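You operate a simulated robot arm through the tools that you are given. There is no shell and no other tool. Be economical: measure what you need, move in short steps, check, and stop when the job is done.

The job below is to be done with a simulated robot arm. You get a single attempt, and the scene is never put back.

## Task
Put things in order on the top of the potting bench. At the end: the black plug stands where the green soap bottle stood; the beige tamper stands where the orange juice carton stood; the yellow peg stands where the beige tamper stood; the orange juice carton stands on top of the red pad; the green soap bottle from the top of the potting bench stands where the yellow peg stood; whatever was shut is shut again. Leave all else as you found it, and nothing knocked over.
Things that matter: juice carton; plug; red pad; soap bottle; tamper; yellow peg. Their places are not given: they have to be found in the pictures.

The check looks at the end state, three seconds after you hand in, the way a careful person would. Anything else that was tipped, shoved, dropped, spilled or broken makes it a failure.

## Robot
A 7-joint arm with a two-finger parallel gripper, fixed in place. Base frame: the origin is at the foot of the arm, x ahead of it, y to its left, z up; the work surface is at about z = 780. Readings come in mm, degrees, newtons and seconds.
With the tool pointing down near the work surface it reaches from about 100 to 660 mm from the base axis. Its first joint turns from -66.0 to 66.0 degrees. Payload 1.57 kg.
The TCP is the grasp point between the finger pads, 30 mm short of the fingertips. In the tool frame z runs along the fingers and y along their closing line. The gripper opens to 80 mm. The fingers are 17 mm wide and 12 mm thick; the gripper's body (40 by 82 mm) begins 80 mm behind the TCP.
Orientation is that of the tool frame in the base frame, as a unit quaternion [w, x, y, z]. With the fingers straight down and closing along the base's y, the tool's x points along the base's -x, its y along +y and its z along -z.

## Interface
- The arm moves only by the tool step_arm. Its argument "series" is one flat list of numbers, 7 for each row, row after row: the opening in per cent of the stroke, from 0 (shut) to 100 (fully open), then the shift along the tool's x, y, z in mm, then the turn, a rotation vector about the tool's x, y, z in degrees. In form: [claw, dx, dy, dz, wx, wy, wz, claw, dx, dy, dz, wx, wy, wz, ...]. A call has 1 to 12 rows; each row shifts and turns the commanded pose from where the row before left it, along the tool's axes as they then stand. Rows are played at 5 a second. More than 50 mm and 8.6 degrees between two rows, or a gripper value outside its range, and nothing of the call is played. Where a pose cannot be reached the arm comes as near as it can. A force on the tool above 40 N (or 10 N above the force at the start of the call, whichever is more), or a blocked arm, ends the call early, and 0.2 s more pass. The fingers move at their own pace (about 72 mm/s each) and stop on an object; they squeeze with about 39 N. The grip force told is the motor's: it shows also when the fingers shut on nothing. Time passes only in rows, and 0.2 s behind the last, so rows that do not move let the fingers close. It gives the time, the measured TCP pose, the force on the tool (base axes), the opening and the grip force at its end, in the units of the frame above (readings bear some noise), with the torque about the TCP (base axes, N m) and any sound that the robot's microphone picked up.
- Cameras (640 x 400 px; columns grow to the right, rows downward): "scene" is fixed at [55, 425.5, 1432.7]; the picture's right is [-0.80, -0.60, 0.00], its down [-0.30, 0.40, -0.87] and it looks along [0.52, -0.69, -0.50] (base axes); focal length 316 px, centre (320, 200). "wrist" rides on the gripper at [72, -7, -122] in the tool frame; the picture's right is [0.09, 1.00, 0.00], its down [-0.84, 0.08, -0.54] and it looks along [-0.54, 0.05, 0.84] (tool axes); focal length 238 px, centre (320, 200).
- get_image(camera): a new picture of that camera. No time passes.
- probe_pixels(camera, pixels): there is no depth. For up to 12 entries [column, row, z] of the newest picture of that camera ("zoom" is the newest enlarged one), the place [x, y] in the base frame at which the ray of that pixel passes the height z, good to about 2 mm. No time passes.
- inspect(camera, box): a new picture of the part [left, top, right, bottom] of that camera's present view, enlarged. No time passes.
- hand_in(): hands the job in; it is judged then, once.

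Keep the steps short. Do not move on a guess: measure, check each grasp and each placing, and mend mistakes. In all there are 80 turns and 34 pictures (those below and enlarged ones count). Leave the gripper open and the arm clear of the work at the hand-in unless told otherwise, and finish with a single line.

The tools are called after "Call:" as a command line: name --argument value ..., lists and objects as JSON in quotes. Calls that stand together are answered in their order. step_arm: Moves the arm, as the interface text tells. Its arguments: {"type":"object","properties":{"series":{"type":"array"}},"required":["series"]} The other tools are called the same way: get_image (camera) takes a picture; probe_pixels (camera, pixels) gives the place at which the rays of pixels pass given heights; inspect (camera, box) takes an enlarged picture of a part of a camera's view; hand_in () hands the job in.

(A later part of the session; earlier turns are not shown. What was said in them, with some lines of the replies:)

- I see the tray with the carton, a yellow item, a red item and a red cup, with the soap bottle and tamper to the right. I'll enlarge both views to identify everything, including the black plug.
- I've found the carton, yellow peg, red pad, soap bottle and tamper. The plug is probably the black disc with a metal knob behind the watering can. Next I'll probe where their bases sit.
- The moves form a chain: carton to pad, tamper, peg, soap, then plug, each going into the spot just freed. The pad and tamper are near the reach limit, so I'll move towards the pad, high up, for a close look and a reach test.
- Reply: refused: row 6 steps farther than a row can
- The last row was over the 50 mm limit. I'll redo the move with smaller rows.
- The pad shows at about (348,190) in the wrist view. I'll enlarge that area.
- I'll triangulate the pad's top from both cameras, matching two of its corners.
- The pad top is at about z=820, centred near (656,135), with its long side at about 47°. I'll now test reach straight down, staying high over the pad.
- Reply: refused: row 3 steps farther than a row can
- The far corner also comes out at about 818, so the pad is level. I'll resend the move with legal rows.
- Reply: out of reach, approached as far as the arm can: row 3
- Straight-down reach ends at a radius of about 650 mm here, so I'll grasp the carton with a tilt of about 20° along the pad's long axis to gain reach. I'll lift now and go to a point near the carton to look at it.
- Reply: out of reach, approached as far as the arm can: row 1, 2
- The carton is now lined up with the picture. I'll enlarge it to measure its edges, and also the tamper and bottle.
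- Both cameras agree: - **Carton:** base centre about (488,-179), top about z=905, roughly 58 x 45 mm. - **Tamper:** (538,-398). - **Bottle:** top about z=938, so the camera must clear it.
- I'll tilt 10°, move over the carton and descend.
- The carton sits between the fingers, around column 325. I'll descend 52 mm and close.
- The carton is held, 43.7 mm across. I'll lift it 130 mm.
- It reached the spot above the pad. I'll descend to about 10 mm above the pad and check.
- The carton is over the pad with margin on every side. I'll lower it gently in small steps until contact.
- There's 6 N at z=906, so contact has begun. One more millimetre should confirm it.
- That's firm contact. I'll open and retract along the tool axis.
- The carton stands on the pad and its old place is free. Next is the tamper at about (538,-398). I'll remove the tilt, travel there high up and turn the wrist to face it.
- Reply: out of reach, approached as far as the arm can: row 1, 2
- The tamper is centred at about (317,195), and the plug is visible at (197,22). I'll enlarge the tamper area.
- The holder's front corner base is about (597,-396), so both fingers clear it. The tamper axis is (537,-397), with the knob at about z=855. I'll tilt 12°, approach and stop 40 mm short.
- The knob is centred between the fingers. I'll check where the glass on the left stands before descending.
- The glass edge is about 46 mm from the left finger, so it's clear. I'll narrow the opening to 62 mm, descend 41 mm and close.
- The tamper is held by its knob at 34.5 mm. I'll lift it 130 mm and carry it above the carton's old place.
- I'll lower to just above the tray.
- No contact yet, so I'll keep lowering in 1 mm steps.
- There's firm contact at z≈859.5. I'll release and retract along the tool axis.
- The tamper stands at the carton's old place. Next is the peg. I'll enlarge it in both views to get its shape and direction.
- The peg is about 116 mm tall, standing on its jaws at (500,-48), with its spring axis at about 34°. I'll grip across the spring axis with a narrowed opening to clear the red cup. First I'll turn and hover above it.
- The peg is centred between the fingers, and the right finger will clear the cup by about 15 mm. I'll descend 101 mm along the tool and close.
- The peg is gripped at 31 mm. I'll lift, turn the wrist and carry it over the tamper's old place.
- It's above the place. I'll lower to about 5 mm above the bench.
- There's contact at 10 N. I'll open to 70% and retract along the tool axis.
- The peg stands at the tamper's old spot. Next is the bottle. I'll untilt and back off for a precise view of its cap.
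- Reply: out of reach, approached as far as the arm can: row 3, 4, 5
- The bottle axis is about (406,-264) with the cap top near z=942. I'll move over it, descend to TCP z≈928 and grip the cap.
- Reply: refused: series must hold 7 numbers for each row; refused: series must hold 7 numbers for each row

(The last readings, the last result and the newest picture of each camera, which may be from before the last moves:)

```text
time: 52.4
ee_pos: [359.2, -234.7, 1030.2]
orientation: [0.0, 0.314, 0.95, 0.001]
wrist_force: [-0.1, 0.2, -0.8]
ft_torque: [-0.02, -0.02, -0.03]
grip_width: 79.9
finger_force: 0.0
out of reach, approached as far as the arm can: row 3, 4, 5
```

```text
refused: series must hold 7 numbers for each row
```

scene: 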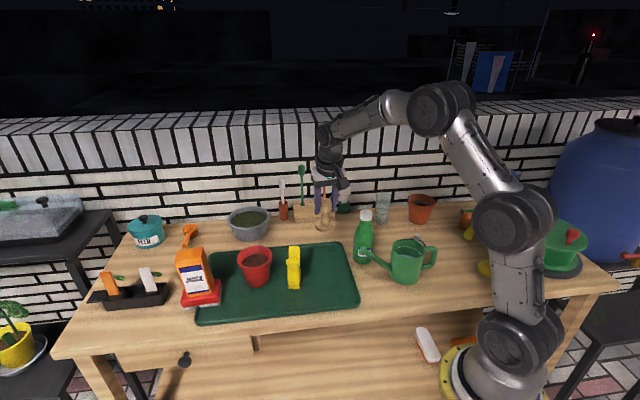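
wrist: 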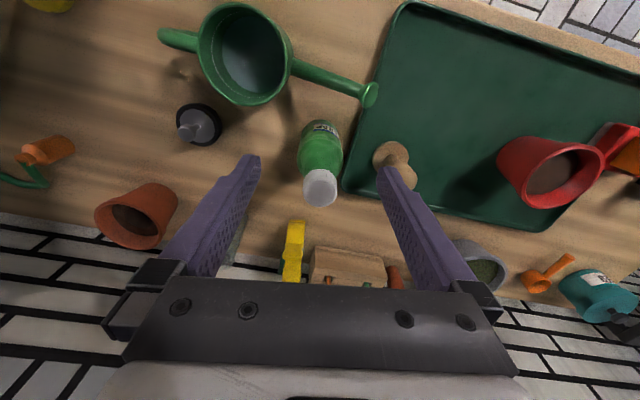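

I miscounted the zeros, so I'll split the move and the closing into two calls.

Call:
step_arm --series '[100, -27.5, 2.2, 0, 0, 0, 0, 100, -27.5, 2.2, 0, 0, 0, 0, 100, 0, 0, 34, 0, 0, 0, 100, 0, 0, 34, 0, 0, 0, 100, 0, 0, 34, 0, 0, 0, 100, 0, 0, 0, 0, 0, 0]'

Call:
step_arm --series '[60, 0, 0, 0, 0, 0, 0, 0, 0, 0, 0, 0, 0, 0, 0, 0, 0, 0, 0, 0, 0, 0, 0, 0, 0, 0, 0, 0]'

```text
time: 53.8
ee_pos: [408.7, -263.8, 925.8]
orientation: [-0.001, 0.313, 0.95, 0.0]
wrist_force: [-0.1, 0.2, -0.6]
ft_torque: [0.02, -0.03, -0.02]
grip_width: 79.8
finger_force: 0.1
```

```text
time: 54.8
ee_pos: [408.5, -265.2, 926.1]
orientation: [0.0, 0.313, 0.95, 0.0]
wrist_force: [-0.5, -1.1, -0.3]
ft_torque: [-0.04, -0.02, -0.01]
grip_width: 41.4
finger_force: 39.1
```

It's gripped at 41 mm. I'll lift gently by 130 mm and look.

Call:
step_arm --series '[0, 0, 0, -5, 0, 0, 0, 0, 0, 0, -15, 0, 0, 0, 0, 0, 0, -30, 0, 0, 0, 0, 0, 0, -40, 0, 0, 0, 0, 0, 0, -40, 0, 0, 0, 0, 0, 0, 0, 0, 0, 0]'

Call:
inspect --camera "scene" --box '[270, 120, 478, 250]'

```text
time: 56.2
ee_pos: [405.3, -265.1, 1055.6]
orientation: [-0.002, 0.313, 0.95, 0.0]
wrist_force: [-0.5, 0.3, -3.1]
ft_torque: [-0.04, -0.03, -0.02]
grip_width: 41.3
finger_force: 38.9
```

```text
3.08 times, centred on (374, 185) of scene
```

zoom: 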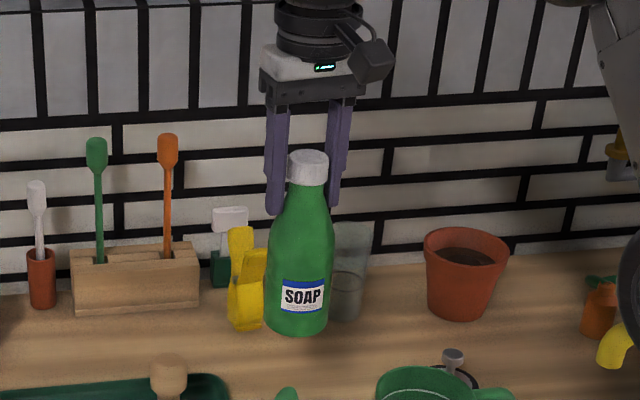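

The bottle hangs upright. I'll carry it over the peg's old place.

Call:
step_arm --series '[0, 5.4, 22.9, 0, 0, 0, 0, 0, 10.4, 45.9, 0, 0, 0, 0, 0, 10.4, 45.9, 0, 0, 0, 0, 0, 10.4, 45.9, 0, 0, 0, 0, 0, 10.3, 45.8, 0, 0, 0, 0, 0, 5, 22.9, 0, 0, 0, 0, 0, 0, 0, 0, 0, 0, 0, 0, 0, 0, 0, 0, 0, 0]'

Call:
step_arm --series '[0, 0, 0, 40, 0, 0, 0, 0, 0, 0, 40, 0, 0, 0, 0, 0, 0, 25, 0, 0, 0, 0, 0, 0, 14, 0, 0, 0, 0, 0, 0, 0, 0, 0, 0]'

```text
time: 58.0
ee_pos: [503.0, -49.5, 1057.2]
orientation: [0.0, 0.313, 0.95, 0.001]
wrist_force: [-0.3, 0.5, -2.9]
ft_torque: [0.03, -0.02, 0.0]
grip_width: 41.3
finger_force: 38.9
```

```text
time: 59.2
ee_pos: [504.2, -48.5, 936.5]
orientation: [0.0, 0.313, 0.95, 0.0]
wrist_force: [0.0, 0.1, -3.7]
ft_torque: [-0.02, -0.04, 0.04]
grip_width: 41.3
finger_force: 38.9
```

Next I'll lower it slowly to contact, expected around z=929.

Call:
step_arm --series '[0, 0.5, 0, 2, 0, 0, 0, 0, 0.5, 0, 2, 0, 0, 0, 0, 0, 0, 2, 0, 0, 0, 0, 0, 0, 0, 0, 0, 0]'

Call:
step_arm --series '[0, 0, 0, 1, 0, 0, 0, 0, 0, 0, 0, 0, 0, 0]'

Call:
step_arm --series '[0, 0, 0, 1, 0, 0, 0, 0, 0, 0, 0, 0, 0, 0]'

```text
time: 60.2
ee_pos: [500.9, -49.3, 931.8]
orientation: [0.0, 0.313, 0.95, 0.0]
wrist_force: [-0.6, -0.8, -2.6]
ft_torque: [0.0, -0.02, -0.01]
grip_width: 41.2
finger_force: 39.1
```

```text
time: 60.8
ee_pos: [501.0, -48.5, 932.9]
orientation: [0.001, 0.313, 0.95, -0.001]
wrist_force: [0.1, -0.6, -1.1]
ft_torque: [-0.07, -0.06, 0.0]
grip_width: 41.2
finger_force: 38.5
```

```text
time: 61.4
ee_pos: [501.0, -48.1, 932.0]
orientation: [0.002, 0.314, 0.95, 0.001]
wrist_force: [-2.3, -0.7, 7.5]
ft_torque: [0.13, 0.25, 0.02]
grip_width: 41.0
finger_force: 38.7
```

It's in contact. I'll press 0.7 mm more, then release and rise.

Call:
step_arm --series '[0, 0, 0, 0.7, 0, 0, 0, 0, 0, 0, 0, 0, 0, 0, 55, 0, 0, 0, 0, 0, 0, 75, 0, 0, 0, 0, 0, 0, 90, 0, 0, 0, 0, 0, 0, 90, 0, 0, -30, 0, 0, 0, 90, 0, 0, -40, 0, 0, 0, 90, 0, 0, -35, 0, 0, 0]'

Call:
get_image --camera "wrist"

```text
time: 63.2
ee_pos: [500.9, -48.1, 1035.3]
orientation: [-0.001, 0.313, 0.95, 0.0]
wrist_force: [0.0, 0.4, 0.2]
ft_torque: [0.03, 0.02, 0.03]
grip_width: 71.7
finger_force: 0.1
```

```text
4 pictures are left
```

wrist: 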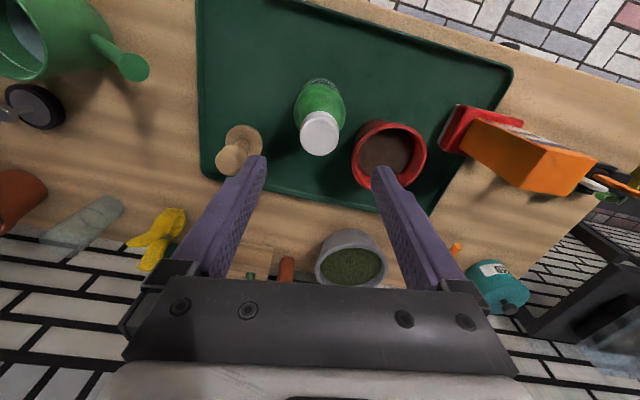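

The bottle stands in the peg's place. Last is the plug near (290,-410). I'll go there high up and turn to face it.

Call:
step_arm --series '[90, 4.8, -48.2, 0, 0, 0, 0, 90, 4.8, -48.2, 0, 0, 0, 0, 90, 4.8, -48.2, 0, 0, 0, 0, 90, 4.8, -48.2, 0, 0, 0, 0, 90, 4.8, -48.2, 0, 0, 0, 0, 90, 4.8, -48.2, 0, 0, 0, 0, 90, 4.8, -48.2, 0, 0, 0, 0, 90, 4.8, -48.2, 0, 0, 0, 0, 90, 0, 0, 0, 0, 0, 6, 90, 0, 0, 0, 0, 0, 6, 90, 0, 0, 0, 0, 0, 6, 90, 0, 0, 45, 0, 0, 0]'

Call:
inspect --camera "wrist" --box '[200, 80, 440, 230]'

```text
time: 65.8
ee_pos: [242.5, -336.9, 989.7]
orientation: [0.0, 0.458, 0.889, 0.0]
wrist_force: [0.0, 0.0, -0.3]
ft_torque: [0.01, -0.02, 0.01]
grip_width: 71.9
finger_force: 0.0
```

```text
2.67 times, centred on (320, 155) of wrist
```

zoom: 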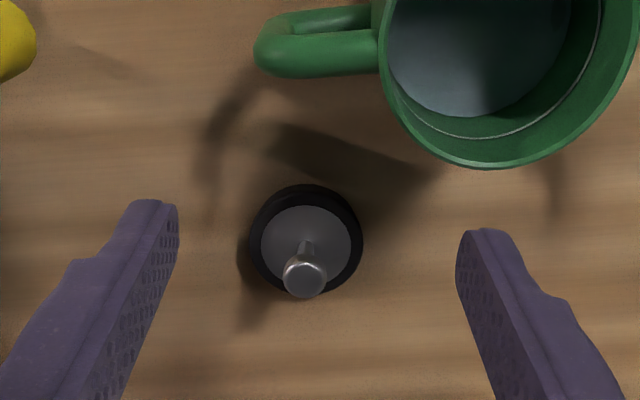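

Call:
probe_pixels --camera "zoom" --pixels '[[306, 238, 782], [306, 248, 795], [250, 240, 785], [363, 240, 785], [305, 274, 810], [305, 274, 820], [305, 274, 830], [283, 274, 820], [328, 274, 820], [306, 243, 795], [470, 168, 880], [470, 168, 900]]'

```text
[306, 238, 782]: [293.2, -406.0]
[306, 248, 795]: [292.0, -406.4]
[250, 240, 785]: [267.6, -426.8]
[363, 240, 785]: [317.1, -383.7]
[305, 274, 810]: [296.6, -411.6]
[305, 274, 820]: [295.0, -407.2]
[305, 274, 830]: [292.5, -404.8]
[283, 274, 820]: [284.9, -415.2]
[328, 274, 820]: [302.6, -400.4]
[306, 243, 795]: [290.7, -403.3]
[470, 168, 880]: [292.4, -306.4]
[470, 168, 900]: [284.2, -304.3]
```

The plug axis is about (292.5,-405.5), with a knob about 22 mm wide centred near z=822. I'll grip the knob with TCP z≈830, which keeps the fingertips above the disc.

Call:
step_arm --series '[60, -42.5, 0.4, 0, 0, 0, 0, 60, -42.4, 0.4, 0, 0, 0, 0, 60, 0, 0, 45, 0, 0, 0, 60, 0, 0, 45, 0, 0, 0, 60, 0, 0, 40, 0, 0, 0, 60, 0, 0, 15, 0, 0, 0, 60, 0, 0, 7, 0, 0, 0, 60, 0, 0, 7, 0, 0, 0, 60, 0, 0, 0, 0, 0, 0]'

Call:
step_arm --series '[0, 0, 0, 0, 0, 0, 0, 0, 0, 0, 0, 0, 0, 0, 0, 0, 0, 0, 0, 0, 0, 0, 0, 0, 0, 0, 0, 0]'

```text
time: 67.8
ee_pos: [290.9, -405.1, 831.5]
orientation: [0.0, 0.458, 0.889, 0.0]
wrist_force: [-0.6, 0.5, 1.0]
ft_torque: [0.07, 0.0, -0.02]
grip_width: 48.0
finger_force: 0.3
```

```text
time: 68.8
ee_pos: [290.6, -403.9, 828.8]
orientation: [0.0, 0.458, 0.889, 0.0]
wrist_force: [-0.1, -0.6, 0.6]
ft_torque: [0.02, -0.07, -0.02]
grip_width: 20.6
finger_force: 34.5
```

The knob is gripped at 20.6 mm. I'll lift it and check the grip.

Call:
step_arm --series '[0, 0, 0, -5, 0, 0, 0, 0, 0, 0, -15, 0, 0, 0, 0, 0, 0, -40, 0, 0, 0, 0, 0, 0, -45, 0, 0, 0, 0, 0, 0, 0, 0, 0, 0]'

```text
time: 70.0
ee_pos: [292.7, -406.2, 933.6]
orientation: [0.0, 0.459, 0.889, -0.001]
wrist_force: [0.5, 0.2, 0.3]
ft_torque: [-0.01, -0.01, -0.03]
grip_width: 20.5
finger_force: 34.3
```

The grip is stable. I'll carry it over the bottle's old place at (407,-264.5) and lower most of the way.

Call:
step_arm --series '[0, 12, 43.9, 0, 0, 0, 0, 0, 12, 43.9, 0, 0, 0, 0, 0, 12, 43.9, 0, 0, 0, 0, 0, 12, 43.8, 0, 0, 0, 0, 0, 0, 0, 0, 0, 0, 0, 0, 0, 0, 0, 0, 0, 0]'

Call:
step_arm --series '[0, 0, 0, 40, 0, 0, 0, 0, 0, 0, 35, 0, 0, 0, 0, 0, 0, 18, 0, 0, 0, 0, 0, 0, 6, 0, 0, 0, 0, 0, 0, 0, 0, 0, 0]'

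```text
time: 71.4
ee_pos: [409.6, -265.5, 936.7]
orientation: [0.0, 0.458, 0.889, 0.0]
wrist_force: [-0.8, 0.0, -0.7]
ft_torque: [0.0, 0.02, 0.0]
grip_width: 20.5
finger_force: 34.0
```

```text
time: 72.6
ee_pos: [405.9, -264.3, 836.4]
orientation: [0.0, 0.458, 0.889, 0.0]
wrist_force: [0.0, 0.5, -0.1]
ft_torque: [-0.02, 0.01, -0.02]
grip_width: 20.5
finger_force: 34.0
```

Call:
step_arm --series '[0, 0, 0, 2, 0, 0, 0, 0, 0, 0, 2, 0, 0, 0, 0, 0, 0, 0, 0, 0, 0]'

Call:
step_arm --series '[0, 0, 0, 1, 0, 0, 0, 0, 0, 0, 0, 0, 0, 0]'

Call:
step_arm --series '[0, 0, 0, 1, 0, 0, 0, 0, 0, 0, 0, 0, 0, 0]'

```text
time: 73.4
ee_pos: [406.0, -263.2, 833.6]
orientation: [0.001, 0.458, 0.889, 0.0]
wrist_force: [0.8, 0.1, 0.0]
ft_torque: [0.02, -0.01, -0.04]
grip_width: 20.4
finger_force: 34.1
```

```text
time: 74.0
ee_pos: [407.2, -263.5, 831.4]
orientation: [0.0, 0.457, 0.889, 0.0]
wrist_force: [0.3, -0.5, -0.1]
ft_torque: [0.02, 0.01, 0.0]
grip_width: 20.4
finger_force: 33.8
```

```text
time: 74.6
ee_pos: [406.5, -264.2, 831.6]
orientation: [0.0, 0.457, 0.889, 0.0]
wrist_force: [0.3, 0.1, -1.1]
ft_torque: [0.01, 0.01, 0.0]
grip_width: 20.2
finger_force: 33.8
```

No contact yet, so I'll continue in 1 mm steps.

Call:
step_arm --series '[0, 0, 0, 1, 0, 0, 0, 0, 0, 0, 0, 0, 0, 0]'

Call:
step_arm --series '[0, 0, 0, 1, 0, 0, 0, 0, 0, 0, 0, 0, 0, 0]'

Call:
step_arm --series '[0, 0, 0, 0.7, 0, 0, 0, 0, 0, 0, 0, 0, 0, 0]'

```text
time: 75.2
ee_pos: [406.8, -264.5, 829.7]
orientation: [0.0, 0.458, 0.889, 0.0]
wrist_force: [-0.5, 0.3, -0.7]
ft_torque: [0.02, -0.01, 0.02]
grip_width: 20.3
finger_force: 34.1
```

```text
time: 75.8
ee_pos: [406.5, -264.1, 829.6]
orientation: [0.0, 0.457, 0.889, 0.0]
wrist_force: [-3.7, -0.5, 7.4]
ft_torque: [0.02, 0.19, -0.1]
grip_width: 20.7
finger_force: 33.9
```

```text
time: 76.4
ee_pos: [406.5, -263.7, 830.6]
orientation: [0.002, 0.457, 0.889, 0.0]
wrist_force: [-4.1, -0.9, 19.4]
ft_torque: [0.07, 0.2, -0.07]
grip_width: 20.6
finger_force: 34.0
```

There's firm contact. I'll release, rise clear, then check the whole scene.

Call:
step_arm --series '[40, 0, 0, 0, 0, 0, 0, 60, 0, 0, 0, 0, 0, 0, 60, 0, 0, 0, 0, 0, 0, 60, 0, 0, -30, 0, 0, 0, 60, 0, 0, -45, 0, 0, 0, 60, 0, 0, -45, 0, 0, 0, 60, 0, 0, -45, 0, 0, 0, 100, 0, 0, -45, 0, 0, 0, 100, 0, 0, -40, 0, 0, 0, 100, 0, 0, 0, 0, 0, 0]'

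Call:
get_image --camera "scene"

Call:
get_image --camera "wrist"

```text
time: 78.6
ee_pos: [406.5, -264.4, 1076.1]
orientation: [0.0, 0.457, 0.889, 0.0]
wrist_force: [0.8, -0.4, 0.4]
ft_torque: [0.02, 0.0, 0.0]
grip_width: 80.1
finger_force: 0.1
```

```text
2 pictures are left
```

scene: 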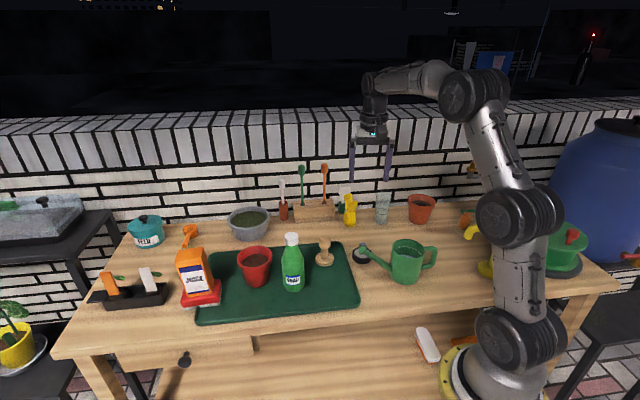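

```text
1 pictures are left
```

wrist: 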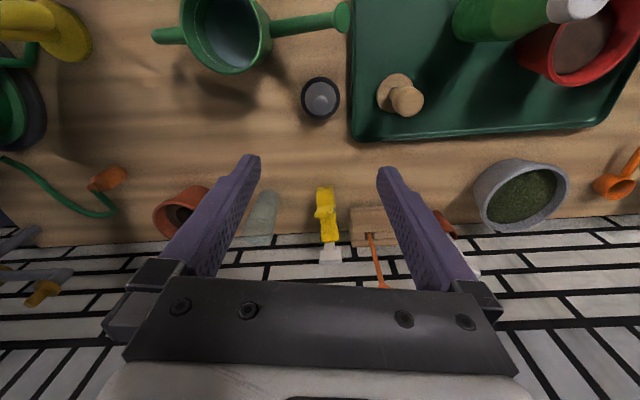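

Both pictures show all five items standing in their new places, with everything else unmoved. The gripper is open and clear, so I'm handing in.

Call:
hand_in

```text
The job is handed in.
```

The five items stand upright in their assigned places, nothing else looks disturbed in the final pictures, nothing was opened, and the job is handed in.
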